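You operate a simulated robot arm through the tools that you are given. There is no shell and no other tool.

Carry out the task below with a simulated two-armed robot. There is one attempt and no reset: what you move stays moved.

JOB
Press the white box onto the panel, carry the panel to the vacuum plate and switch the vacuum on.
Fine: press till the lamp is green, lever up, sled back at LOAD; needle in the green band at the end.
Where things are to end (x, y in the base frame): silver frame panel within 30 mm of [900, -140].

Only the result counts: the job must be done as asked and must still hold three seconds after the hand-in. Knocking over, shifting, dropping, spilling or breaking anything else fails it.

ROBOT AND FRAMES
Two 7-joint arms with two-finger parallel grippers on one trunk that stands fixed in place. Base frame: the origin is at the foot of the trunk, x ahead of it, y to its left, z up; the work surface is at about z = 850. Readings come in mm, degrees, newtons and seconds.
The left shoulder is at [71, 156, 1405], the right one opposite. Payload 3.91 kg a hand.
The tool frame of a hand sits at the grasp point between the pads (the TCP): z along the fingers, y along the line on which they close. The tips reach 30 mm beyond it. Largest opening 110 mm; finger width 20, thickness 10; the body of the gripper, 48 by 112 mm, starts 55 mm behind the TCP.
Orientation is told as [roll, pitch, yaw] about the base's x, y, z axes, in that order, counted from this pose: with the fingers straight down and closing along the base's y, the tool's x points along the base's -x, its y along +y and its z along -z.

CONTROLS
- The arms move only by the tool move_arm. It takes "left_rows", "right_rows" or both (then of equal length, played together; a hand with none holds still); each is a list of rows, each a list of 7 numbers: the shift along the tool's x, y, z in mm, then the turn, a rotation vector about the tool's x, y, z in degrees, then the finger opening in mm, from 0 to 110. In form: [[dx, dy, dz, ax, ay, az, gripper], ...]. A call has 1 to 20 rows; each row is the pose to reach, as a shift and turn from the pose commanded when the call began, along the tool's axes at that moment. A row lasts 0.2 s, in which the tool goes at most 50 mm and 8.6 degrees; a call with a longer step from one row to the next is refused whole, and so is a gripper value outside its range. Where a pose cannot be reached the arm comes as near as it can. A force on the tool above 90 N (or 10 N above the force at the start of the call, whichever is more), or a blocked arm, ends the call early, and 0.2 s more pass. The fingers move at their own pace (about 108 mm/s each) and stop on an object; they squeeze with about 43 N. The grip force told is the motor's: it shows also when the fingers shut on nothing. Time passes only in rows, and 0.2 s behind the last, so rows that repeat a pose let the fingers close. The reply holds the time, the measured pose of the TCP, the force on the tool along the base axes, the opening and the grip force, in the units named above and with some noise, with the torque about the TCP (base axes, N m) and any sound that the robot's microphone picked up, and new pictures: "show" is both (left out), scene, wrist or none (wrist: the cameras of the hands that moved).
- Cameras (640 x 400 px; columns grow to the right, rows downward): "scene" is now at [139.3, 23.9, 1646.8]; the picture's right is [0.25, -0.97, 0.00], its down [-0.44, -0.11, -0.89] and it looks along [0.86, 0.22, -0.45] (base axes); focal length 214 px, centre (320, 200). "left" rides on the left gripper at [72, -17, -104] in its tool frame; the picture's right is [0.23, 0.97, 0.00], its down [-0.76, 0.18, -0.62] and it looks along [-0.61, 0.14, 0.78] (tool axes); focal length 222 px, centre (320, 200). "right" rides on the right gripper at [72, 17, -103] in its tool frame; the picture's right is [-0.23, 0.97, 0.00], its down [-0.76, -0.18, -0.62] and it looks along [-0.61, -0.14, 0.78] (tool axes); focal length 222 px, centre (320, 200). There is no depth. A picture from a camera that has moved, and an enlarged one, comes with that camera's place and axes in the base frame and with its lens.
- move_column(by): slides the trunk up (or, below 0, down) by that many mm; the arms and the scene camera ride with it, the base frame stays. It gives what a move gives, with no picture.
- pan_tilt(pan, tilt): turns the head with the scene camera to pan (to the left, within 86 degrees either way) and tilt (down, from -29 to 69), counted from straight ahead of the robot. It gives what a move gives, and a new picture of the scene camera.
- close_up(camera, box): a new picture of the part [left, top, right, bottom] of that camera's present view, enlarged. The clock stands still meanwhile.
- finish_job(): hands the job in; it is judged then, once.

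Places have to be worked out from the pictures, the camera data and where the tool is seen. Open the grippers and draw the arms clear of the work before you hand the job in, unless the task says otherwise.

The tools are called after ">>>" as name(argument=value, ...) on one line, values as JSON. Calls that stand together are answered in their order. move_arm: Moves the arms, as the interface text tells. Its arguments: {"type":"object","properties":{"left_rows":{"type":"array","items":{"type":"array","items":{"type":"number"}}},"right_rows":{"type":"array","items":{"type":"array","items":{"type":"number"}}},"show":{"type":"string","enum":["both","scene","wrist","none"]}},"required":[]} The other tools are called the same way: move_column (by) slides the trunk up or down; pan_tilt (pan, tilt) turns the head that bears the scene camera; close_up (camera, box) takes an enlarged picture of a part of a camera's view; finish_job () hands the job in.

At the start:

```text
time_s: 0.0
left_tcp_pos: [613.5, 459.3, 1619.8]
left_orientation: [-0.1, 0.1, 0.0]
left_ft_force: [0.7, -0.1, 0.4]
left_moment: [-0.02, 0.0, -0.04]
left_finger_gap: 110.1
left_finger_force: 0.0
right_tcp_pos: [638.5, -49.3, 1639.2]
right_orientation: [0.1, 0.0, 0.0]
right_ft_force: [-0.5, 0.0, -0.9]
right_moment: [-0.01, -0.02, 0.0]
right_finger_gap: 110.1
right_finger_force: 0.1
trunk travel left (down, up): [-850.0, 90.0]
head pan, tilt: [14.4, 26.9]
```

scene: 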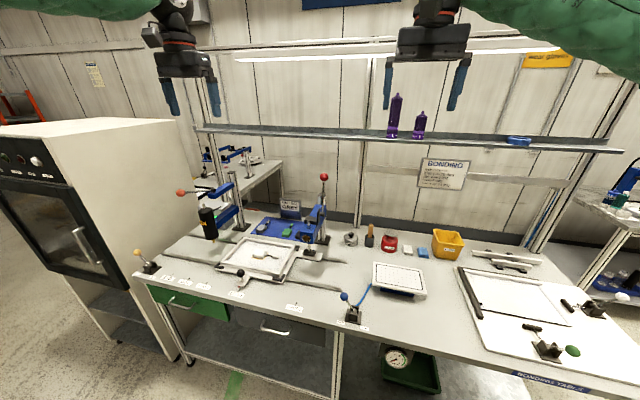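
right: 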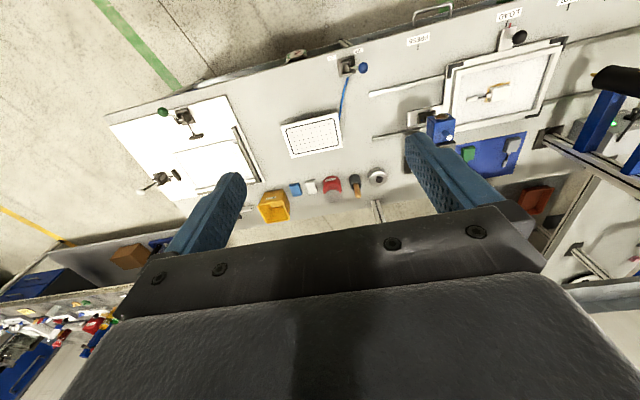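
left: 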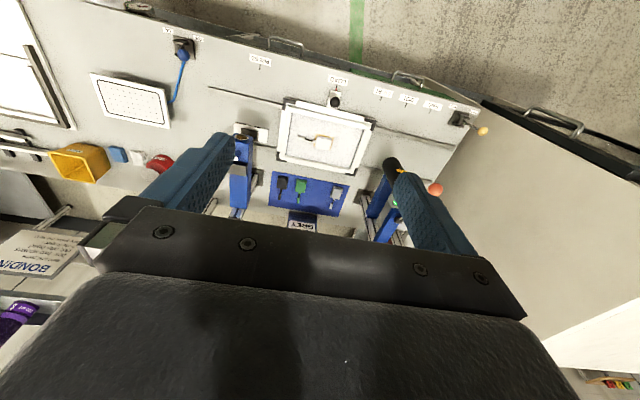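

I start by looking closely at the scene to identify the sled, presses, lamp, lever, vacuum plate and gauge.

>>> close_up(camera="scene", box=[120, 170, 340, 310])

>>> close_up(camera="scene", box=[300, 210, 480, 390])

>>> close_up(camera="left", box=[200, 60, 500, 240])

>>> close_up(camera="right", box=[260, 0, 600, 210])

```text
2.86 times, centred on (230, 240) of scene
camera zoom: at [139.3, 23.9, 1646.8], right [0.25, -0.97, 0.0], down [-0.44, -0.11, -0.89], along [0.86, 0.22, -0.45], focal length 613 px, centre (577, 86)
```

zoom: 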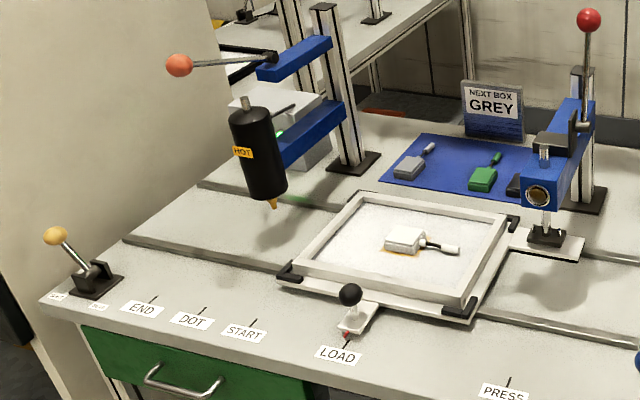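

```text
2.22 times, centred on (390, 300) of scene
camera zoom: at [139.3, 23.9, 1646.8], right [0.25, -0.97, 0.0], down [-0.44, -0.11, -0.89], along [0.86, 0.22, -0.45], focal length 477 px, centre (164, -22)
```

zoom: 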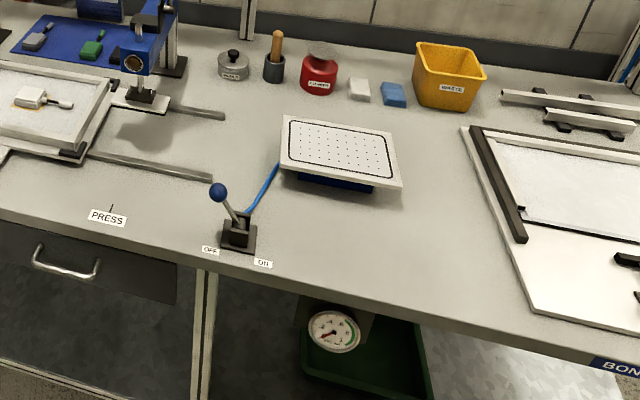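

```text
2.13 times, centred on (350, 150) of left
camera zoom: at [541.0, 442.5, 1721.5], right [-0.23, 0.97, 0.0], down [0.76, 0.18, 0.62], along [0.61, 0.14, -0.78], focal length 474 px, centre (256, 307)
```

zoom: 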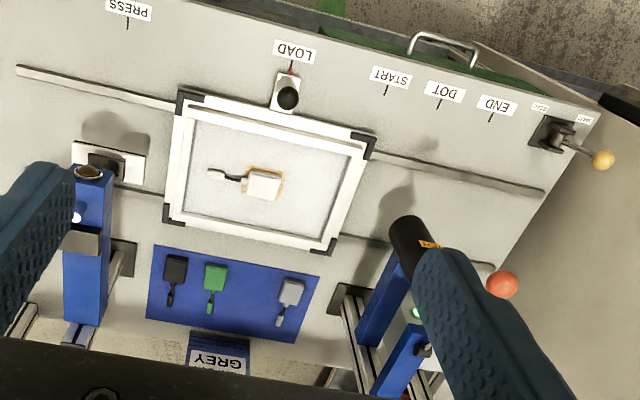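

```text
1.88 times, centred on (430, 105) of right
camera zoom: at [566.2, -33.2, 1743.2], right [0.23, 0.97, 0.0], down [0.76, -0.18, 0.62], along [0.61, -0.14, -0.78], focal length 418 px, centre (113, 379)
```

zoom: 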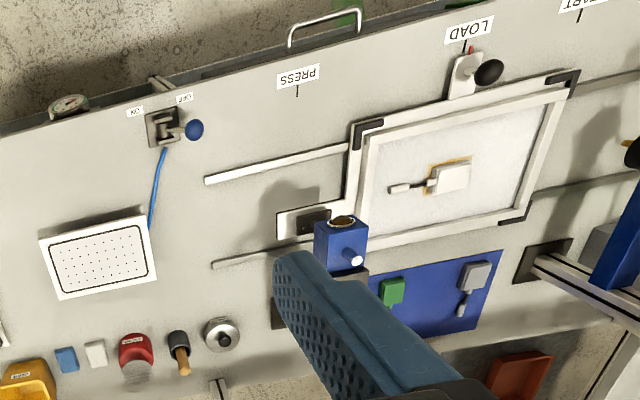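

The panel with the white box sits on the sled at LOAD; the press, with its red-ball lever, is at about y≈270 and the vacuum plate at about (900,-140). I zoom in on the press, the sled knob, the vacuum lever and the gauge.

>>> close_up(camera="scene", box=[285, 165, 345, 265])

>>> close_up(camera="scene", box=[210, 225, 330, 300])

>>> close_up(camera="scene", box=[330, 260, 440, 375])

>>> close_up(camera="left", box=[200, 120, 300, 220])

>>> close_up(camera="right", box=[380, 20, 580, 160])

```text
4.00 times, centred on (315, 215) of scene
camera zoom: at [139.3, 23.9, 1646.8], right [0.25, -0.97, 0.0], down [-0.44, -0.11, -0.89], along [0.86, 0.22, -0.45], focal length 858 px, centre (340, 140)
```

zoom: 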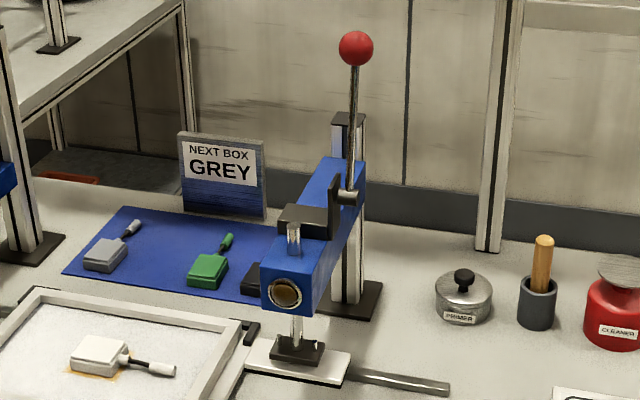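

```text
5.33 times, centred on (270, 262) of scene
camera zoom: at [139.3, 23.9, 1646.8], right [0.25, -0.97, 0.0], down [-0.44, -0.11, -0.89], along [0.86, 0.22, -0.45], focal length 1144 px, centre (587, -133)
```

zoom: 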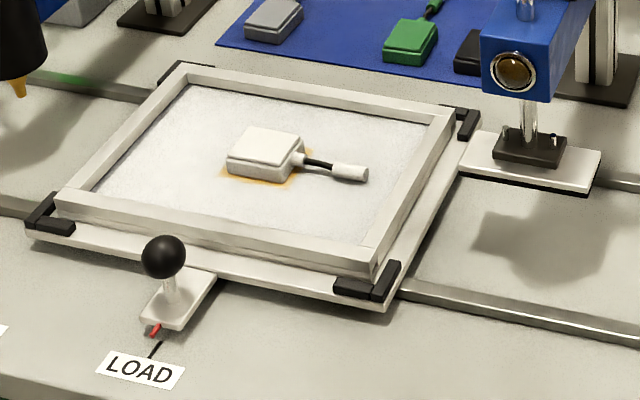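

```text
3.48 times, centred on (385, 318) of scene
camera zoom: at [139.3, 23.9, 1646.8], right [0.25, -0.97, 0.0], down [-0.44, -0.11, -0.89], along [0.86, 0.22, -0.45], focal length 746 px, centre (94, -209)
```

zoom: 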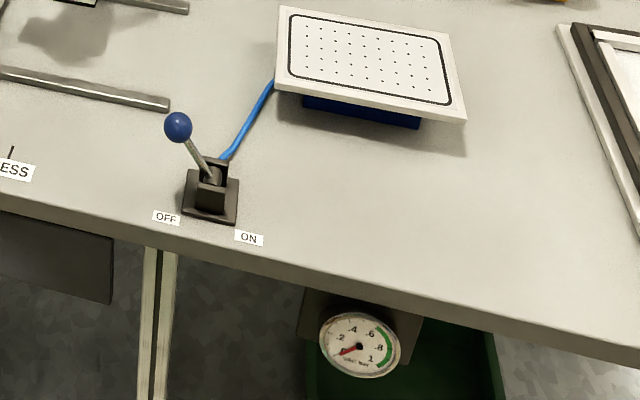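

```text
4.00 times, centred on (250, 170) of left
camera zoom: at [541.0, 442.5, 1721.5], right [-0.23, 0.97, 0.0], down [0.76, 0.18, 0.62], along [0.61, 0.14, -0.78], focal length 888 px, centre (600, 320)
```

zoom: 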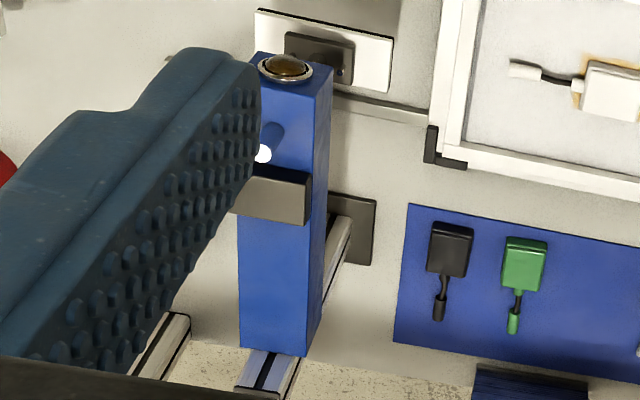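

```text
2.86 times, centred on (480, 90) of right
camera zoom: at [566.2, -33.2, 1743.2], right [0.23, 0.97, 0.0], down [0.76, -0.18, 0.62], along [0.61, -0.14, -0.78], focal length 635 px, centre (-137, 514)
```

zoom: 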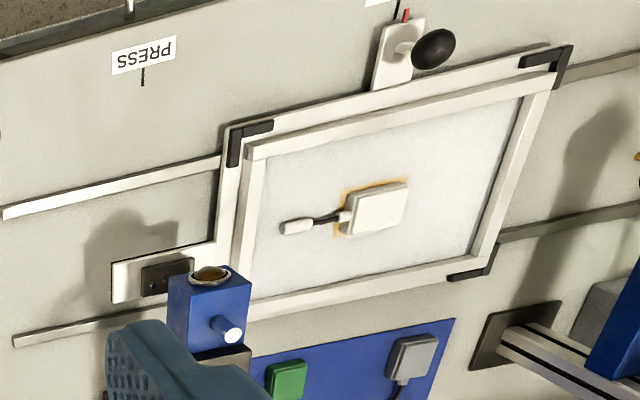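

The lamp on the press arm is dark amber at about (863,270,1074). The sled knob is near (740,548,914), and the vacuum lever is OFF with its knob toward +y. I move the left hand down above the knob for a closer look.

>>> move_arm(left_rows=[[-8, 8, 46, 0, 0, 0, 110], [-16, 16, 92, 0, 0, 0, 110], [-24, 24, 138, 0, 0, 0, 110], [-32, 32, 184, 0, 0, 0, 110], [-40, 40, 230, 0, 0, 0, 110], [-48, 48, 276, 0, 0, 0, 110], [-56, 56, 322, 0, 0, 0, 110], [-64, 66, 368, 0, 0, 0, 110], [-74, 78, 412, 0, 0, 0, 110], [-86, 88, 440, 0, 0, 0, 110]])

```text
time_s: 2.2
left_tcp_pos: [699.7, 549.3, 1178.9]
left_orientation: [0.1, 0.0, 0.0]
left_ft_force: [0.2, 0.2, -0.9]
left_moment: [-0.02, 0.02, 0.01]
left_finger_gap: 110.0
left_finger_force: 0.0
right_tcp_pos: [640.6, -49.0, 1638.9]
right_orientation: [0.0, 0.0, 0.1]
right_ft_force: [0.7, 0.5, -0.1]
right_moment: [0.03, 0.01, 0.02]
right_finger_gap: 110.1
right_finger_force: 0.0
trunk travel left (down, up): [-850.0, 90.0]
head pan, tilt: [14.4, 26.9]
camera scene: at [140.7, 24.4, 1646.7], right [0.25, -0.97, 0.0], down [-0.44, -0.11, -0.89], along [0.86, 0.22, -0.45], focal length 214 px, centre (320, 200)
camera left: at [627.1, 531.3, 1281.4], right [-0.23, 0.97, 0.0], down [0.76, 0.18, 0.62], along [0.61, 0.14, -0.78], focal length 222 px, centre (320, 200)
```

scene: 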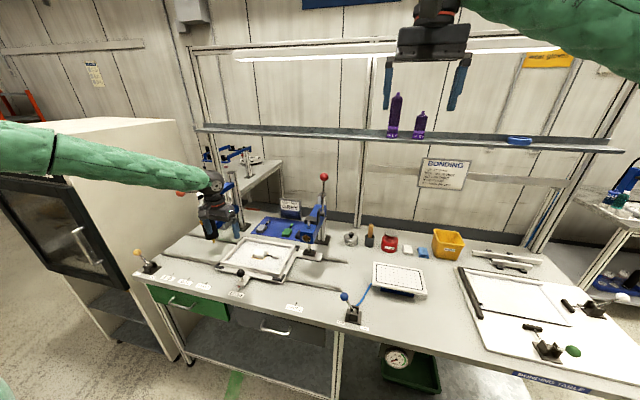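
left: 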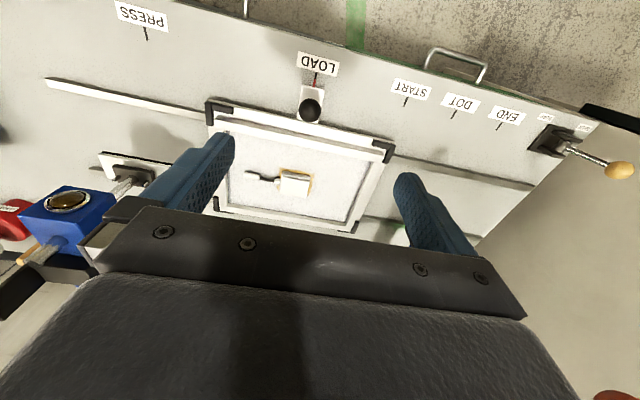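

The left camera now sees the sled from above; I zoom in to fix the knob, pointer and frame geometry.

>>> close_up(camera="left", box=[190, 40, 410, 240])

>>> close_up(camera="left", box=[280, 40, 360, 140])

>>> close_up(camera="left", box=[0, 0, 220, 260])

```text
2.00 times, centred on (300, 140) of left
camera zoom: at [627.1, 531.3, 1281.4], right [-0.23, 0.97, 0.0], down [0.76, 0.18, 0.62], along [0.61, 0.14, -0.78], focal length 444 px, centre (360, 320)
```

zoom: 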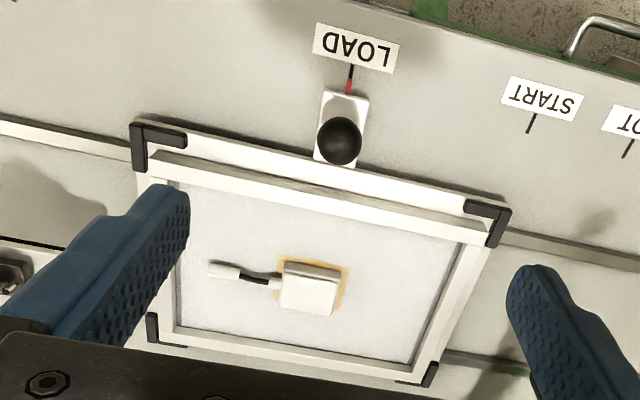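

```text
4.00 times, centred on (320, 90) of left
camera zoom: at [627.1, 531.3, 1281.4], right [-0.23, 0.97, 0.0], down [0.76, 0.18, 0.62], along [0.61, 0.14, -0.78], focal length 888 px, centre (320, 640)
```

zoom: 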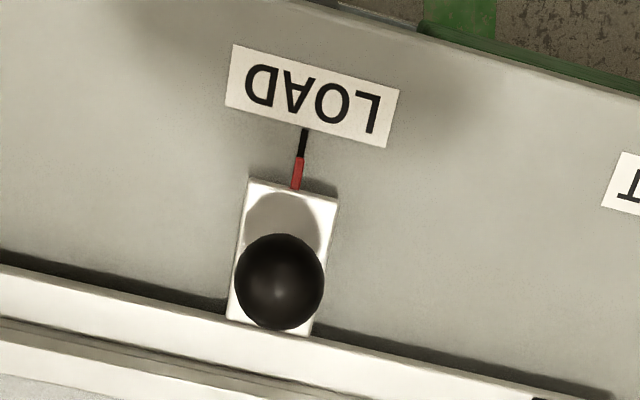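

```text
1.54 times, centred on (110, 130) of left
camera zoom: at [627.1, 531.3, 1281.4], right [-0.23, 0.97, 0.0], down [0.76, 0.18, 0.62], along [0.61, 0.14, -0.78], focal length 342 px, centre (643, 308)
```

zoom: 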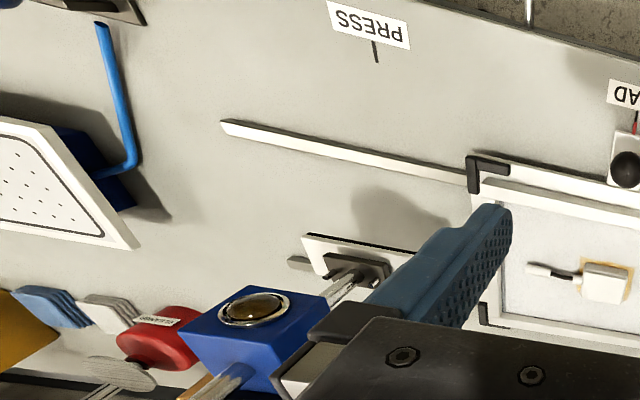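

I place the knob at about (738,541,914), with the LOAD tick at y≈541 and the PRESS tick at y≈272. I lower the open left hand over the knob, stopping just above it to check.

>>> move_arm(left_rows=[[-10, -2, 45, 0, 0, 0, 110], [-20, -4, 90, 0, 0, 0, 110], [-30, -6, 135, 0, 0, 0, 110], [-38.3, -8.3, 180, 0, 0, 0, 90], [-38.3, -8.3, 205, 0, 0, 0, 80]], show="both")

>>> close_up(camera="left", box=[220, 20, 420, 220])

>>> close_up(camera="scene", box=[190, 200, 310, 300])

```text
time_s: 3.4
left_tcp_pos: [733.8, 540.4, 974.3]
left_orientation: [-0.1, 0.1, 0.1]
left_ft_force: [-0.1, -0.1, -0.9]
left_moment: [0.01, -0.02, 0.0]
left_finger_gap: 80.0
left_finger_force: 0.1
right_tcp_pos: [639.8, -49.2, 1640.4]
right_orientation: [0.0, 0.0, 0.0]
right_ft_force: [0.2, 0.8, 1.0]
right_moment: [-0.01, 0.0, -0.03]
right_finger_gap: 110.0
right_finger_force: 0.0
trunk travel left (down, up): [-850.0, 90.0]
head pan, tilt: [14.4, 26.9]
camera scene: at [140.3, 24.6, 1646.7], right [0.25, -0.97, 0.0], down [-0.44, -0.11, -0.89], along [0.86, 0.22, -0.45], focal length 214 px, centre (320, 200)
camera left: at [662.5, 523.6, 1076.4], right [-0.23, 0.97, 0.0], down [0.76, 0.18, 0.62], along [0.61, 0.14, -0.78], focal length 222 px, centre (320, 200)
```

scene: 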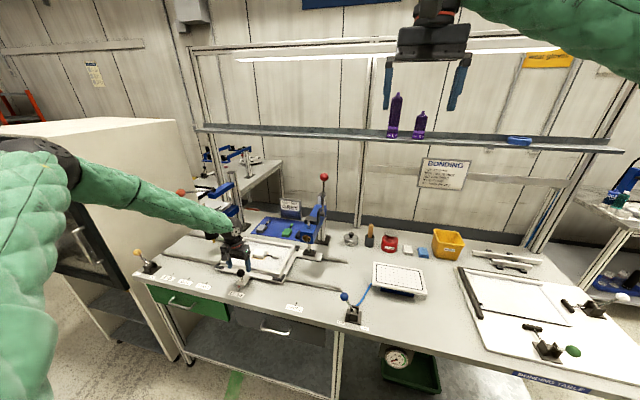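
left: 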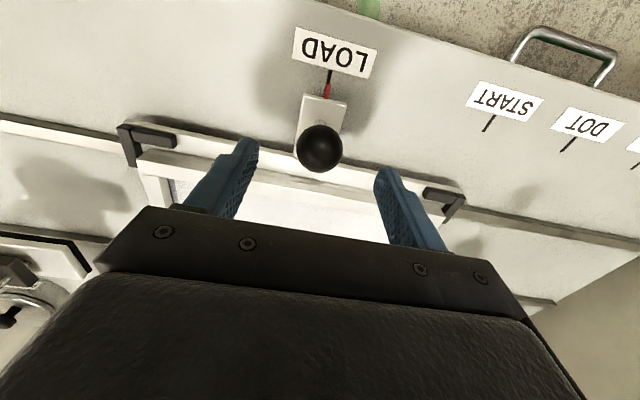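

```text
2.00 times, centred on (320, 120) of left
camera zoom: at [662.5, 523.6, 1076.4], right [-0.23, 0.97, 0.0], down [0.76, 0.18, 0.62], along [0.61, 0.14, -0.78], focal length 444 px, centre (320, 360)
```

zoom: 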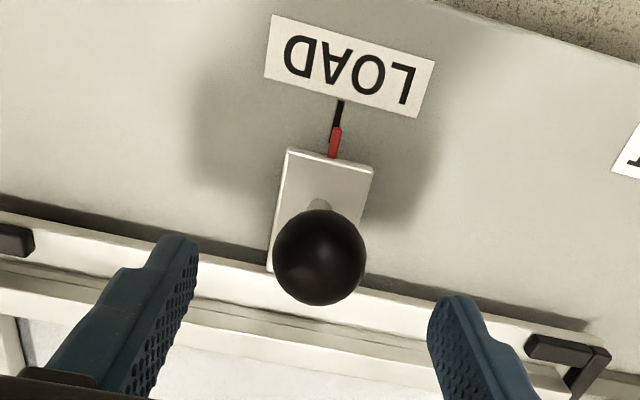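

```text
4.00 times, centred on (250, 250) of scene
camera zoom: at [140.3, 24.6, 1646.7], right [0.25, -0.97, 0.0], down [-0.44, -0.11, -0.89], along [0.86, 0.22, -0.45], focal length 858 px, centre (600, 0)
```

zoom: 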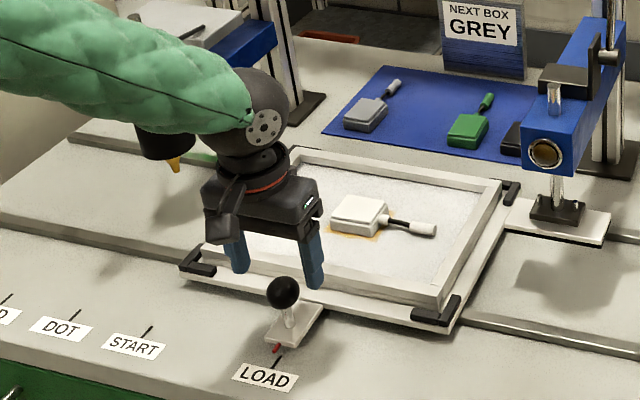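

The knob is confirmed at about (738,541.5,915), slightly ahead of the hand. I descend with a small forward correction and close on it.

>>> move_arm(left_rows=[[-4, 1, 30, 0, 0, 0, 70], [-4, 1, 57, 0, 0, 0, 60], [-4, 1, 57, 0, 0, 0, 30], [-4, 1, 57, 0, 0, 0, 20], [-4, 1, 57, 0, 0, 0, 20]], show="both")

>>> close_up(camera="left", box=[220, 20, 420, 220])

>>> close_up(camera="scene", box=[190, 200, 310, 300])

```text
time_s: 4.6
left_tcp_pos: [741.2, 539.6, 924.4]
left_orientation: [0.0, -0.1, 0.0]
left_ft_force: [13.0, -2.9, -4.7]
left_moment: [0.55, -0.06, 0.13]
left_finger_gap: 35.6
left_finger_force: 45.2
left hand out of reach, approached as far as the arm can: row 2, 3, 4, 5
right_tcp_pos: [640.4, -51.5, 1639.3]
right_orientation: [0.0, 0.1, -0.1]
right_ft_force: [-0.6, 0.0, -0.3]
right_moment: [-0.01, -0.02, 0.02]
right_finger_gap: 109.9
right_finger_force: 0.0
trunk travel left (down, up): [-850.0, 90.0]
head pan, tilt: [14.4, 26.9]
camera scene: at [141.3, 23.9, 1646.6], right [0.25, -0.97, 0.0], down [-0.44, -0.11, -0.89], along [0.86, 0.22, -0.45], focal length 214 px, centre (320, 200)
camera left: at [669.5, 522.4, 1027.7], right [-0.23, 0.97, 0.0], down [0.76, 0.18, 0.62], along [0.61, 0.14, -0.78], focal length 222 px, centre (320, 200)
```

scene: 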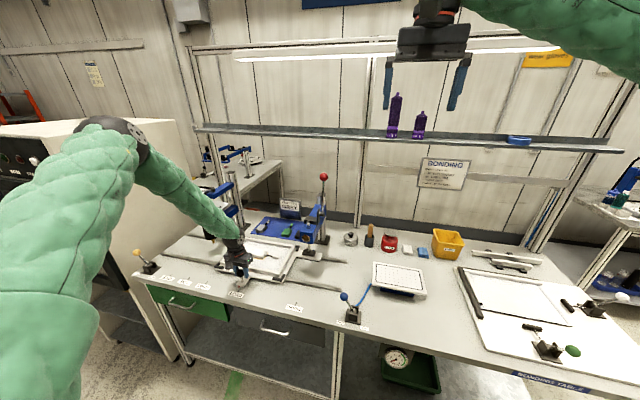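
left: 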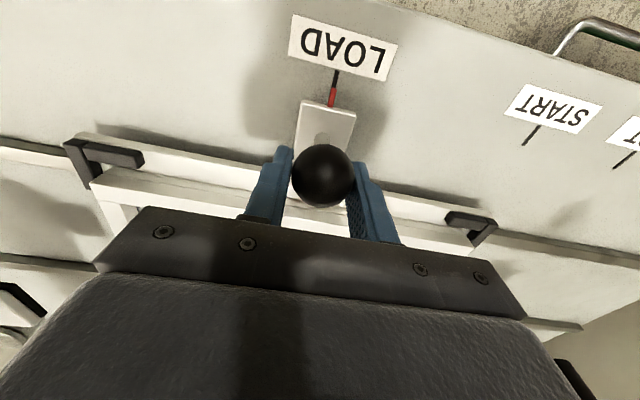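

```text
2.00 times, centred on (320, 120) of left
camera zoom: at [669.5, 522.4, 1027.7], right [-0.23, 0.97, 0.0], down [0.76, 0.18, 0.62], along [0.61, 0.14, -0.78], focal length 444 px, centre (320, 360)
```

zoom: 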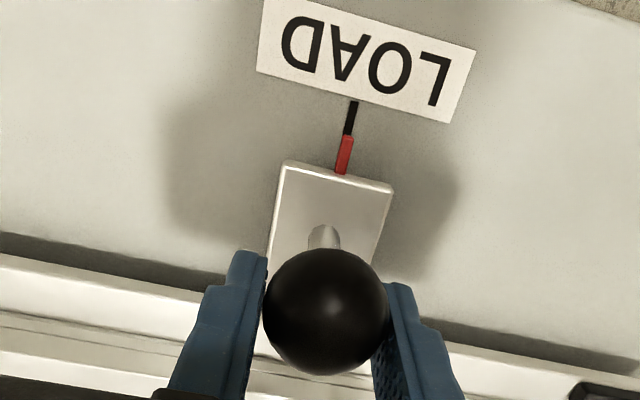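

```text
4.00 times, centred on (250, 250) of scene
camera zoom: at [141.3, 23.9, 1646.6], right [0.25, -0.97, 0.0], down [-0.44, -0.11, -0.89], along [0.86, 0.22, -0.45], focal length 858 px, centre (600, 0)
```

zoom: 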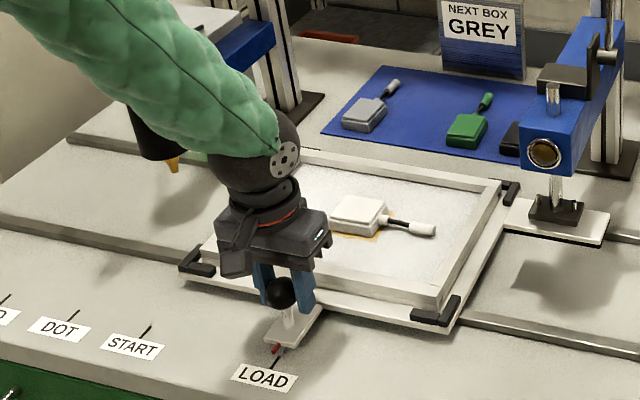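

The knob is gripped (gap 35.6 mm), though this spot is at the edge of the arm's reach at this trunk height. Sliding toward y=270 brings it nearer, so I draw the sled gently toward PRESS.

>>> move_arm(left_rows=[[0, -8, -3, 0, 0, 0, 20], [0, -24, -5, 0, 0, 0, 20], [0, -44, -5, 0, 0, 0, 20], [0, -64, -5, 0, 0, 0, 20], [0, -84, -5, 0, 0, 0, 20], [0, -104, -5, 0, 0, 0, 20], [0, -124, -5, 0, 0, 0, 20], [0, -144, -5, 0, 0, 0, 20], [0, -164, -5, 0, 0, 0, 20], [0, -184, -5, 0, 0, 0, 20], [0, -204, -5, 0, 0, 0, 20], [0, -224, -5, 0, 0, 0, 20], [0, -240, -5, 0, 0, 0, 20], [0, -250, -5, 0, 0, 0, 20]], show="both")

>>> close_up(camera="left", box=[220, 20, 420, 220])

>>> close_up(camera="scene", box=[250, 200, 370, 320])

```text
time_s: 7.6
left_tcp_pos: [719.7, 313.2, 968.3]
left_orientation: [0.0, 0.1, 0.2]
left_ft_force: [-0.3, 0.5, -0.1]
left_moment: [0.0, 0.0, -0.02]
left_finger_gap: 19.8
left_finger_force: 0.1
left hand out of reach, approached as far as the arm can: row 7, 8, 9, 10, 11, 12, 13, 14
right_tcp_pos: [640.3, -49.3, 1640.5]
right_orientation: [0.0, 0.1, 0.0]
right_ft_force: [-0.1, -0.2, -0.3]
right_moment: [-0.02, -0.02, -0.03]
right_finger_gap: 110.2
right_finger_force: 0.1
trunk travel left (down, up): [-850.0, 90.0]
head pan, tilt: [14.4, 26.9]
camera scene: at [140.1, 24.2, 1646.6], right [0.25, -0.97, 0.0], down [-0.44, -0.11, -0.89], along [0.86, 0.22, -0.45], focal length 214 px, centre (320, 200)
camera left: at [647.5, 295.4, 1071.0], right [-0.23, 0.97, 0.0], down [0.76, 0.18, 0.62], along [0.61, 0.14, -0.78], focal length 222 px, centre (320, 200)
```

scene: 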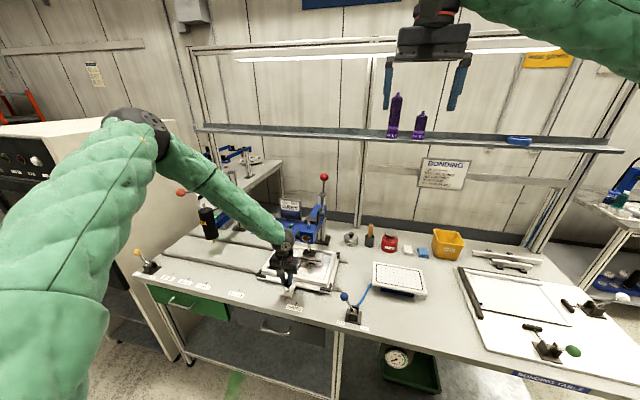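
left: 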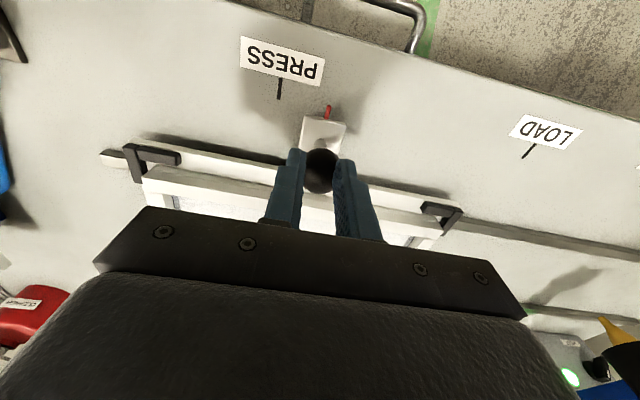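

```text
2.00 times, centred on (320, 120) of left
camera zoom: at [647.5, 295.4, 1071.0], right [-0.23, 0.97, 0.0], down [0.76, 0.18, 0.62], along [0.61, 0.14, -0.78], focal length 444 px, centre (320, 360)
```

zoom: 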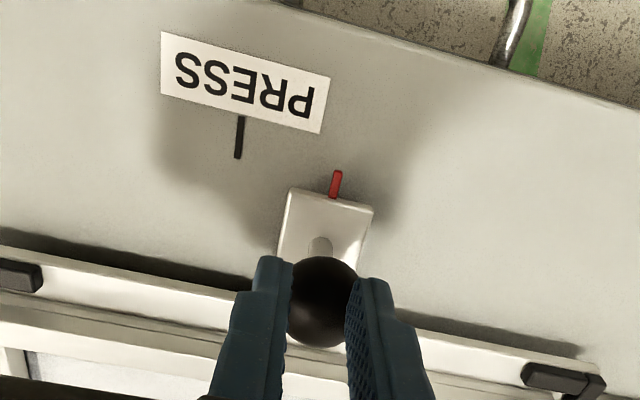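

```text
3.33 times, centred on (310, 260) of scene
camera zoom: at [140.1, 24.2, 1646.6], right [0.25, -0.97, 0.0], down [-0.44, -0.11, -0.89], along [0.86, 0.22, -0.45], focal length 715 px, centre (353, 0)
```

zoom: 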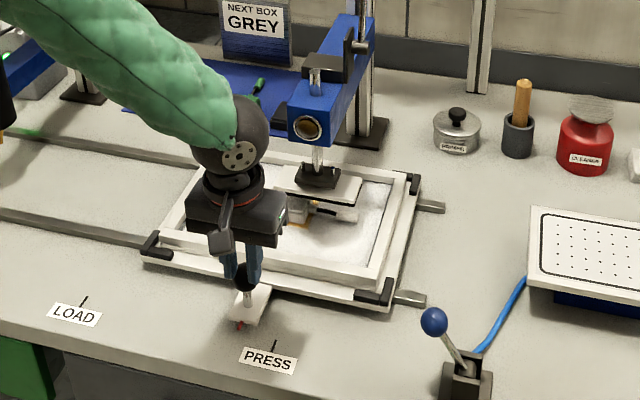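

The hand slid up off the knob because it ran out of reach: the trunk is too high, and the sled stopped about 47 mm short of PRESS. I raise the left hand clear, then lower the trunk so the work is in comfortable reach.

>>> move_arm(left_rows=[[0, 0, -45, 0, 0, 0, 40], [0, 0, -90, 0, 0, 0, 60], [0, 0, -135, 0, 0, 0, 60], [0, 0, -180, 0, 0, 0, 60], [0, 0, -225, 0, 0, 0, 60], [0, 0, -270, 0, 0, 0, 60], [0, 0, -315, 0, 0, 0, 60], [0, 0, -360, 0, 0, 0, 60]], show="scene")

```text
time_s: 9.4
left_tcp_pos: [718.0, 309.9, 1329.9]
left_orientation: [0.0, 0.1, 0.0]
left_ft_force: [-0.5, -0.2, -0.7]
left_moment: [0.0, -0.03, 0.01]
left_finger_gap: 59.7
left_finger_force: 0.0
right_tcp_pos: [637.8, -50.5, 1641.2]
right_orientation: [0.0, 0.0, 0.1]
right_ft_force: [0.1, 0.3, 0.0]
right_moment: [-0.01, -0.01, -0.02]
right_finger_gap: 110.1
right_finger_force: 0.0
trunk travel left (down, up): [-850.0, 90.0]
head pan, tilt: [14.4, 26.9]
camera scene: at [138.0, 23.2, 1646.8], right [0.25, -0.97, 0.0], down [-0.44, -0.11, -0.89], along [0.86, 0.22, -0.45], focal length 214 px, centre (320, 200)
```

scene: 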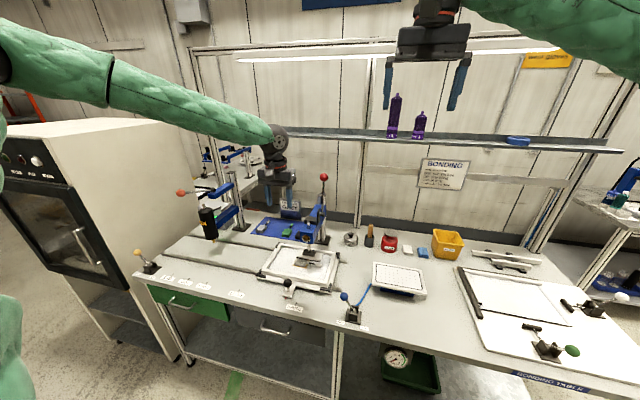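

The hand is clear at z=1330 and nothing is nearby. I lower the trunk by 300 mm.

>>> move_column(by=-300)

>>> pan_tilt(pan=10, tilt=30)

>>> close_up(camera="left", box=[0, 0, 640, 400])

>>> close_up(camera="right", box=[0, 0, 640, 400])

```text
time_s: 12.4
left_tcp_pos: [718.5, 309.9, 1029.2]
left_orientation: [0.0, 0.0, 0.0]
left_ft_force: [-0.9, 0.2, -0.3]
left_moment: [0.0, 0.01, 0.01]
left_finger_gap: 60.0
left_finger_force: 0.0
right_tcp_pos: [638.9, -48.7, 1340.5]
right_orientation: [0.0, 0.1, 0.1]
right_ft_force: [-0.3, -0.3, -0.2]
right_moment: [-0.02, -0.01, -0.01]
right_finger_gap: 109.9
right_finger_force: 0.1
trunk travel left (down, up): [-550.0, 390.0]
head pan, tilt: [14.4, 26.9]
```

```text
time_s: 13.1
left_tcp_pos: [718.8, 310.4, 1029.2]
left_orientation: [0.0, -0.1, 0.0]
left_ft_force: [0.2, 0.3, -0.9]
left_moment: [0.0, -0.01, -0.02]
left_finger_gap: 60.0
left_finger_force: 0.1
right_tcp_pos: [638.7, -49.8, 1340.2]
right_orientation: [0.0, -0.1, -0.1]
right_ft_force: [0.2, -1.0, -0.3]
right_moment: [-0.02, 0.02, -0.03]
right_finger_gap: 110.1
right_finger_force: 0.1
trunk travel left (down, up): [-550.0, 390.0]
head pan, tilt: [10.0, 30.0]
camera scene: at [139.6, 16.8, 1341.8], right [0.17, -0.98, 0.0], down [-0.49, -0.09, -0.87], along [0.85, 0.15, -0.5], focal length 214 px, centre (320, 200)
```

scene: 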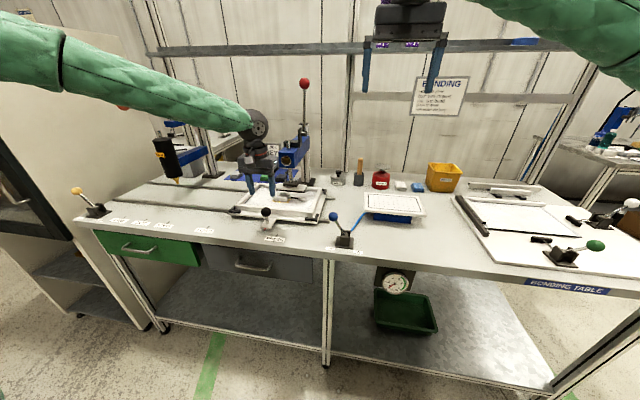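

```text
1.00 times, centred on (320, 200) of left (not enlarged: the box is as wide or as high as the picture)
camera zoom: at [646.2, 293.2, 1132.3], right [-0.23, 0.97, 0.0], down [0.76, 0.18, 0.62], along [0.61, 0.14, -0.78], focal length 222 px, centre (320, 200)
```

zoom: 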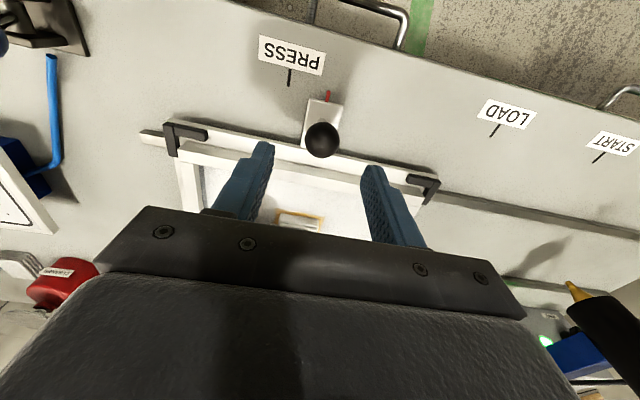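

```text
1.00 times, centred on (320, 200) of right (not enlarged: the box is as wide or as high as the picture)
camera zoom: at [566.1, -33.4, 1443.2], right [0.23, 0.97, 0.0], down [0.76, -0.18, 0.62], along [0.61, -0.14, -0.78], focal length 222 px, centre (320, 200)
```

zoom: 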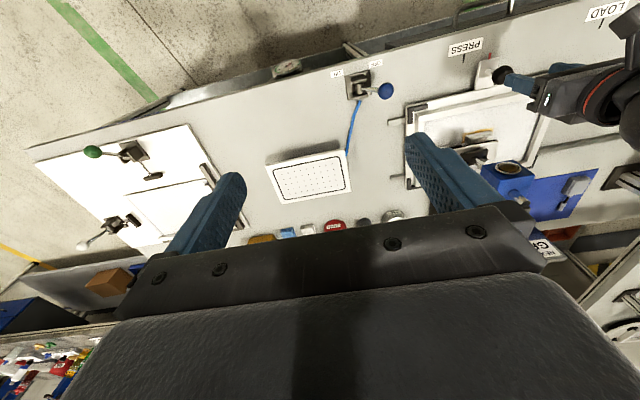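

With the trunk lower, the knob is at about (737,315,915) and the PRESS tick at y≈271. I lower the left hand onto the knob again and grip it.

>>> move_arm(left_rows=[[-9, 2, 40, 0, 0, 0, 70], [-19, 4.6, 80, 0, 0, 0, 70], [-19, 4.6, 113, 0, 0, 0, 60], [-19, 4.6, 113, 0, 0, 0, 30], [-19, 4.6, 113, 0, 0, 0, 20], [-19, 4.6, 113, 0, 0, 0, 20]], show="wrist")

```text
time_s: 14.4
left_tcp_pos: [736.0, 315.0, 916.6]
left_orientation: [-0.1, 0.1, 0.1]
left_ft_force: [0.3, 1.3, -7.5]
left_moment: [0.03, -1.1, 0.09]
left_finger_gap: 35.5
left_finger_force: 44.8
right_tcp_pos: [639.4, -50.5, 1340.1]
right_orientation: [0.1, 0.0, 0.0]
right_ft_force: [-0.6, -0.5, 0.2]
right_moment: [0.0, -0.01, -0.01]
right_finger_gap: 110.0
right_finger_force: 0.0
trunk travel left (down, up): [-550.0, 390.0]
head pan, tilt: [10.0, 30.0]
camera left: at [665.1, 297.5, 1019.3], right [-0.23, 0.97, 0.0], down [0.76, 0.18, 0.62], along [0.61, 0.14, -0.78], focal length 222 px, centre (320, 200)
```

left: 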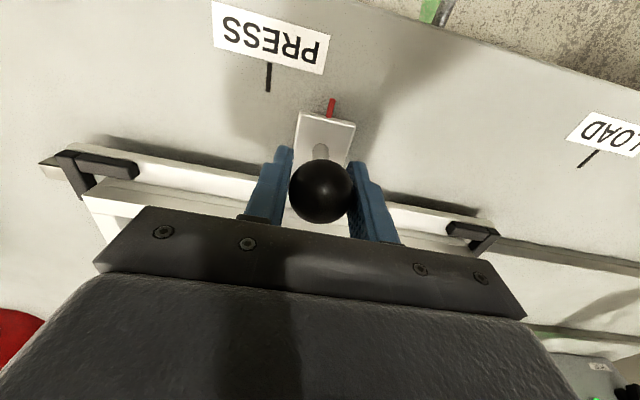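

The knob is gripped in full reach now. I slide the sled 45 mm toward −y to the PRESS tick.

>>> move_arm(left_rows=[[0, -8, 0, 0, 0, 0, 20], [0, -20, 0, 0, 0, 0, 20], [0, -32, 0, 0, 0, 0, 20], [0, -41, 0, 0, 0, 0, 20], [0, -45, 0, 0, 0, 0, 20], [0, -45, 0, 0, 0, 0, 20]], show="wrist")

>>> close_up(camera="left", box=[220, 0, 420, 200])

>>> close_up(camera="scene", box=[220, 60, 340, 250])

```text
time_s: 15.8
left_tcp_pos: [737.2, 270.4, 916.1]
left_orientation: [-0.1, -0.1, 0.1]
left_ft_force: [1.3, 5.3, 2.1]
left_moment: [0.1, 0.26, -0.15]
left_finger_gap: 35.4
left_finger_force: 44.6
right_tcp_pos: [638.7, -49.3, 1340.6]
right_orientation: [0.0, 0.0, -0.1]
right_ft_force: [-0.1, 0.1, -0.3]
right_moment: [0.0, 0.0, -0.01]
right_finger_gap: 109.8
right_finger_force: 0.1
trunk travel left (down, up): [-550.0, 390.0]
head pan, tilt: [10.0, 30.0]
camera left: at [665.0, 253.3, 1019.3], right [-0.23, 0.97, 0.0], down [0.76, 0.18, 0.62], along [0.61, 0.14, -0.78], focal length 222 px, centre (320, 200)
```

left: 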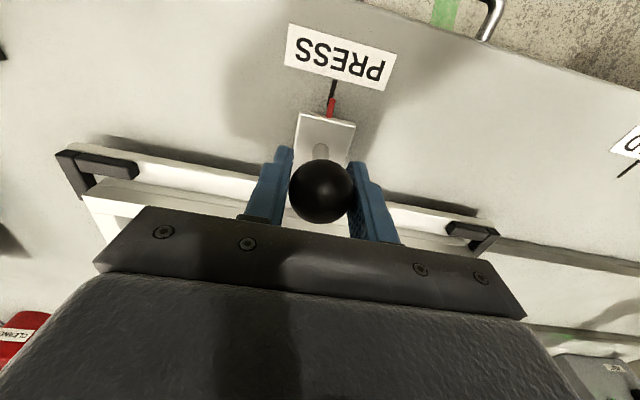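

```text
2.00 times, centred on (320, 100) of left
camera zoom: at [665.0, 253.3, 1019.3], right [-0.23, 0.97, 0.0], down [0.76, 0.18, 0.62], along [0.61, 0.14, -0.78], focal length 444 px, centre (320, 400)
```

zoom: 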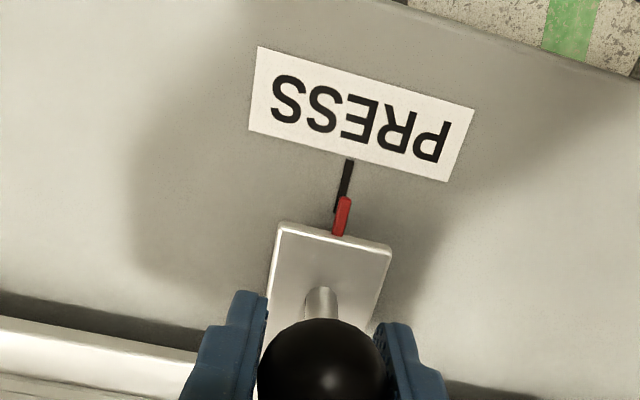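

```text
2.11 times, centred on (280, 155) of scene
camera zoom: at [139.6, 17.2, 1341.9], right [0.17, -0.98, 0.0], down [-0.49, -0.09, -0.87], along [0.85, 0.15, -0.5], focal length 452 px, centre (404, 295)
```

zoom: 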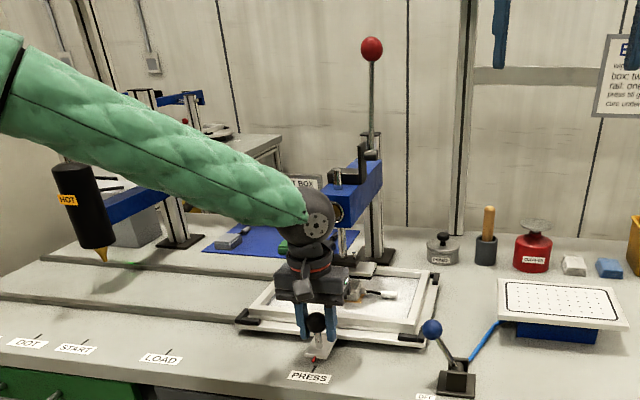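

The pointer sits on the PRESS tick to within about 2 mm. I nudge it by that amount, and I also read the instruction sign on the wall.

>>> move_arm(left_rows=[[0, -2.5, 0, 0, 0, 0, 20], [0, -2, 0, 0, 0, 0, 20], [0, -2, 0, 0, 0, 0, 50], [0, -2, 0, 0, 0, 0, 70]], show="wrist")

>>> close_up(camera="scene", box=[405, 65, 475, 125])

>>> close_up(camera="left", box=[260, 40, 400, 160])

```text
time_s: 16.9
left_tcp_pos: [736.6, 267.1, 916.4]
left_orientation: [0.0, 0.0, -0.1]
left_ft_force: [-0.5, 0.4, 0.4]
left_moment: [-0.03, 0.06, -0.01]
left_finger_gap: 70.0
left_finger_force: 0.1
right_tcp_pos: [639.0, -49.9, 1339.5]
right_orientation: [0.0, 0.1, -0.1]
right_ft_force: [-0.1, -0.4, 0.1]
right_moment: [0.02, 0.0, 0.0]
right_finger_gap: 110.0
right_finger_force: 0.1
trunk travel left (down, up): [-550.0, 390.0]
head pan, tilt: [10.0, 30.0]
camera left: at [664.6, 250.2, 1019.2], right [-0.23, 0.97, 0.0], down [0.76, 0.18, 0.62], along [0.61, 0.14, -0.78], focal length 222 px, centre (320, 200)
```

left: 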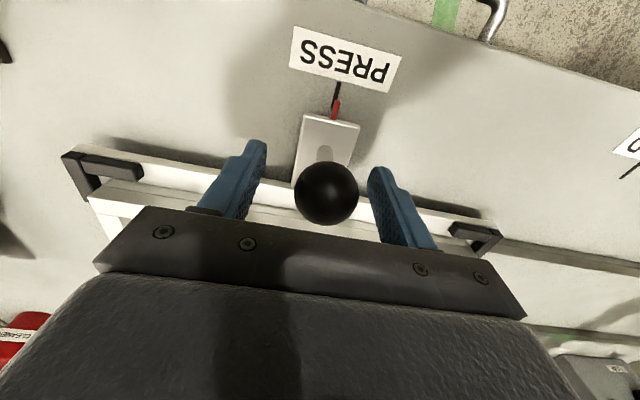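

```text
6.67 times, centred on (440, 95) of scene
camera zoom: at [139.6, 17.0, 1341.8], right [0.17, -0.98, 0.0], down [-0.49, -0.09, -0.87], along [0.85, 0.15, -0.5], focal length 1430 px, centre (-480, 900)
```

zoom: 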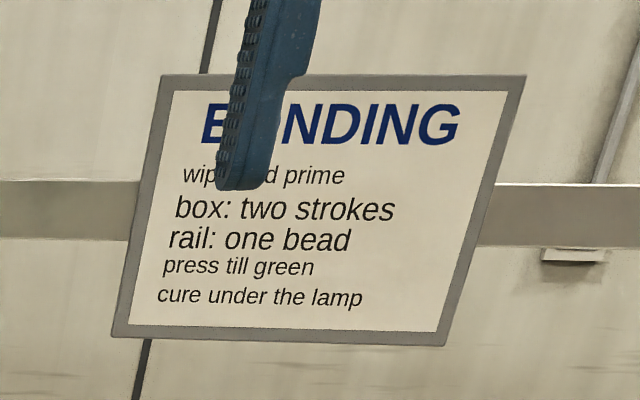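

```text
3.33 times, centred on (330, 100) of left
camera zoom: at [664.6, 250.2, 1019.2], right [-0.23, 0.97, 0.0], down [0.76, 0.18, 0.62], along [0.61, 0.14, -0.78], focal length 740 px, centre (287, 533)
```

zoom: 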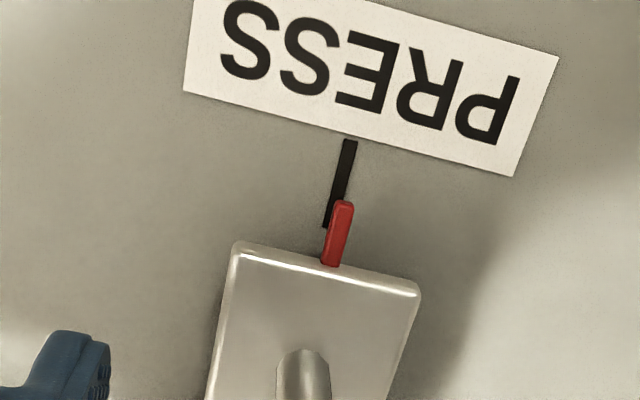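

The pointer is aligned at PRESS, and the sign says "press till green". From two views I place the lever ball at about (981,222,1320) with its pivot near (945,221,1157), so I raise the left hand and tilt it forward to approach the ball.

>>> move_arm(left_rows=[[0, 0, -45, 0, 0, 0, 80], [0, 0, -90, 0, 0, 0, 80], [-3, -6, -135, 0, 0, 0, 80], [-6, -12, -180, 0, 0, 0, 80], [-9, -18, -225, 0, 0, 0, 80], [-12, -25, -270, 0, 0, 0, 80], [-15, -32, -315, 0, 0, 0, 80], [-19, -38, -360, 0, 0, 0, 80], [-23, -45, -404, 0, 0, 0, 80], [-23, -45, -404, 0, -8.4, 0, 80], [-23, -45, -404, 0, -16.8, 0, 80], [-23, -45, -404, 0, -25, 0, 80], [-23, -45, -404, 0, -33, 0, 80], [-23, -45, -404, 0, -41, 0, 80], [-23, -45, -404, 0, -49, 0, 80], [-23, -45, -404, 0, -57, 0, 80], [-23, -45, -404, 0, -65, 0, 80], [-23, -45, -404, 0, -70, 0, 80]], show="both")

```text
time_s: 20.6
left_tcp_pos: [761.2, 223.8, 1320.3]
left_orientation: [-0.1, -70.1, 0.2]
left_ft_force: [0.2, -0.1, -0.2]
left_moment: [0.03, 0.01, -0.03]
left_finger_gap: 80.2
left_finger_force: 0.0
right_tcp_pos: [637.3, -49.5, 1339.6]
right_orientation: [-0.1, 0.1, 0.0]
right_ft_force: [-0.7, -0.5, 0.6]
right_moment: [0.01, 0.03, -0.01]
right_finger_gap: 109.9
right_finger_force: 0.0
trunk travel left (down, up): [-550.0, 390.0]
head pan, tilt: [10.0, 30.0]
camera scene: at [139.9, 17.4, 1341.8], right [0.17, -0.98, 0.0], down [-0.49, -0.09, -0.87], along [0.85, 0.15, -0.5], focal length 214 px, centre (320, 200)
camera left: at [639.5, 206.8, 1286.7], right [-0.08, 0.97, -0.21], down [-0.33, 0.18, 0.93], along [0.94, 0.14, 0.3], focal length 222 px, centre (320, 200)
```

scene: 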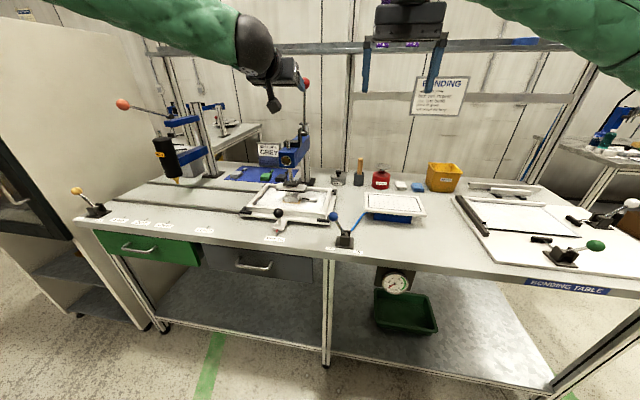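
left: 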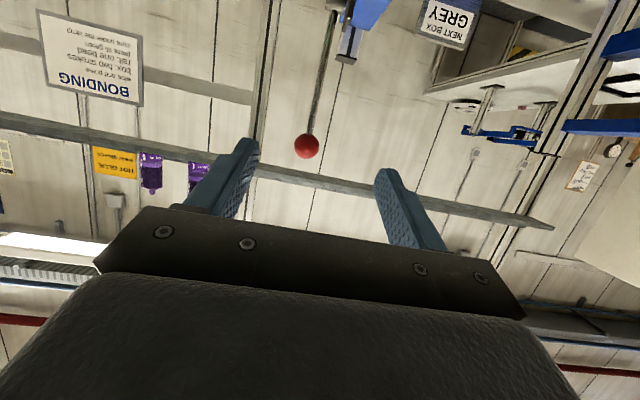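

The ball shows at about (981,220,1318), consistent from all views. I advance the open hand so the ball sits between the pads and close on it.

>>> move_arm(left_rows=[[-14, -1, 40, 0, 0, 0, 80], [-28, -2, 80, 0, 0, 0, 80], [-42, -3, 120, 0, 0, 0, 80], [-56, -3, 160, 0, 0, 0, 80], [-67, -3, 190, 0, 0, 0, 80], [-72, -3, 203, 0, 0, 0, 80], [-72, -3, 203, 0, 0, 0, 80]], show="both")

>>> close_up(camera="scene", box=[220, 20, 370, 240])

```text
time_s: 22.2
left_tcp_pos: [975.9, 218.4, 1319.0]
left_orientation: [0.0, -70.0, 0.0]
left_ft_force: [0.4, 0.2, -0.5]
left_moment: [0.02, 0.02, 0.0]
left_finger_gap: 80.0
left_finger_force: 0.0
right_tcp_pos: [639.2, -49.7, 1339.7]
right_orientation: [0.0, 0.0, 0.0]
right_ft_force: [0.5, 0.7, 0.0]
right_moment: [-0.01, 0.01, 0.0]
right_finger_gap: 110.4
right_finger_force: 0.0
trunk travel left (down, up): [-550.0, 390.0]
head pan, tilt: [10.0, 30.0]
camera scene: at [139.5, 16.8, 1341.8], right [0.17, -0.98, 0.0], down [-0.49, -0.09, -0.87], along [0.85, 0.15, -0.5], focal length 214 px, centre (320, 200)
camera left: at [854.3, 202.0, 1284.8], right [-0.08, 0.97, -0.21], down [-0.32, 0.18, 0.93], along [0.94, 0.14, 0.3], focal length 222 px, centre (320, 200)
```

scene: 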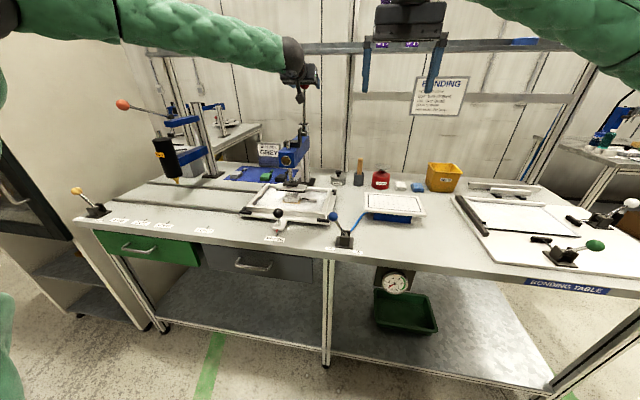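
left: 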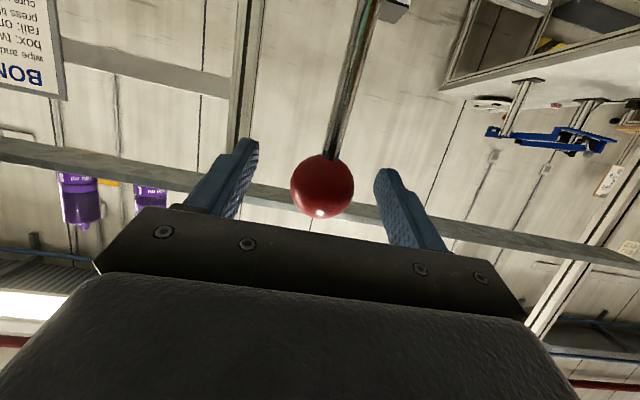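

```text
1.82 times, centred on (295, 130) of scene
camera zoom: at [139.5, 16.8, 1341.8], right [0.17, -0.98, 0.0], down [-0.49, -0.09, -0.87], along [0.85, 0.15, -0.5], focal length 390 px, centre (366, 327)
```

zoom: 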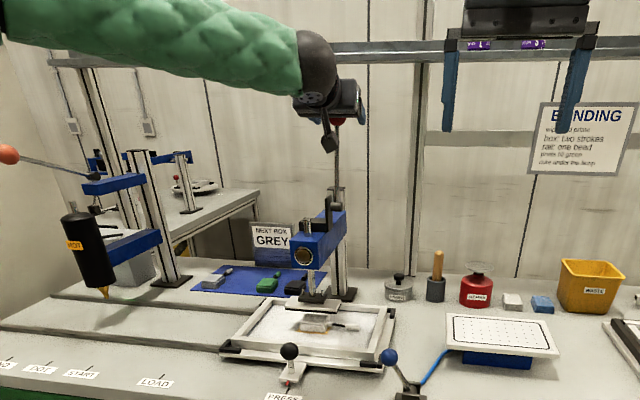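

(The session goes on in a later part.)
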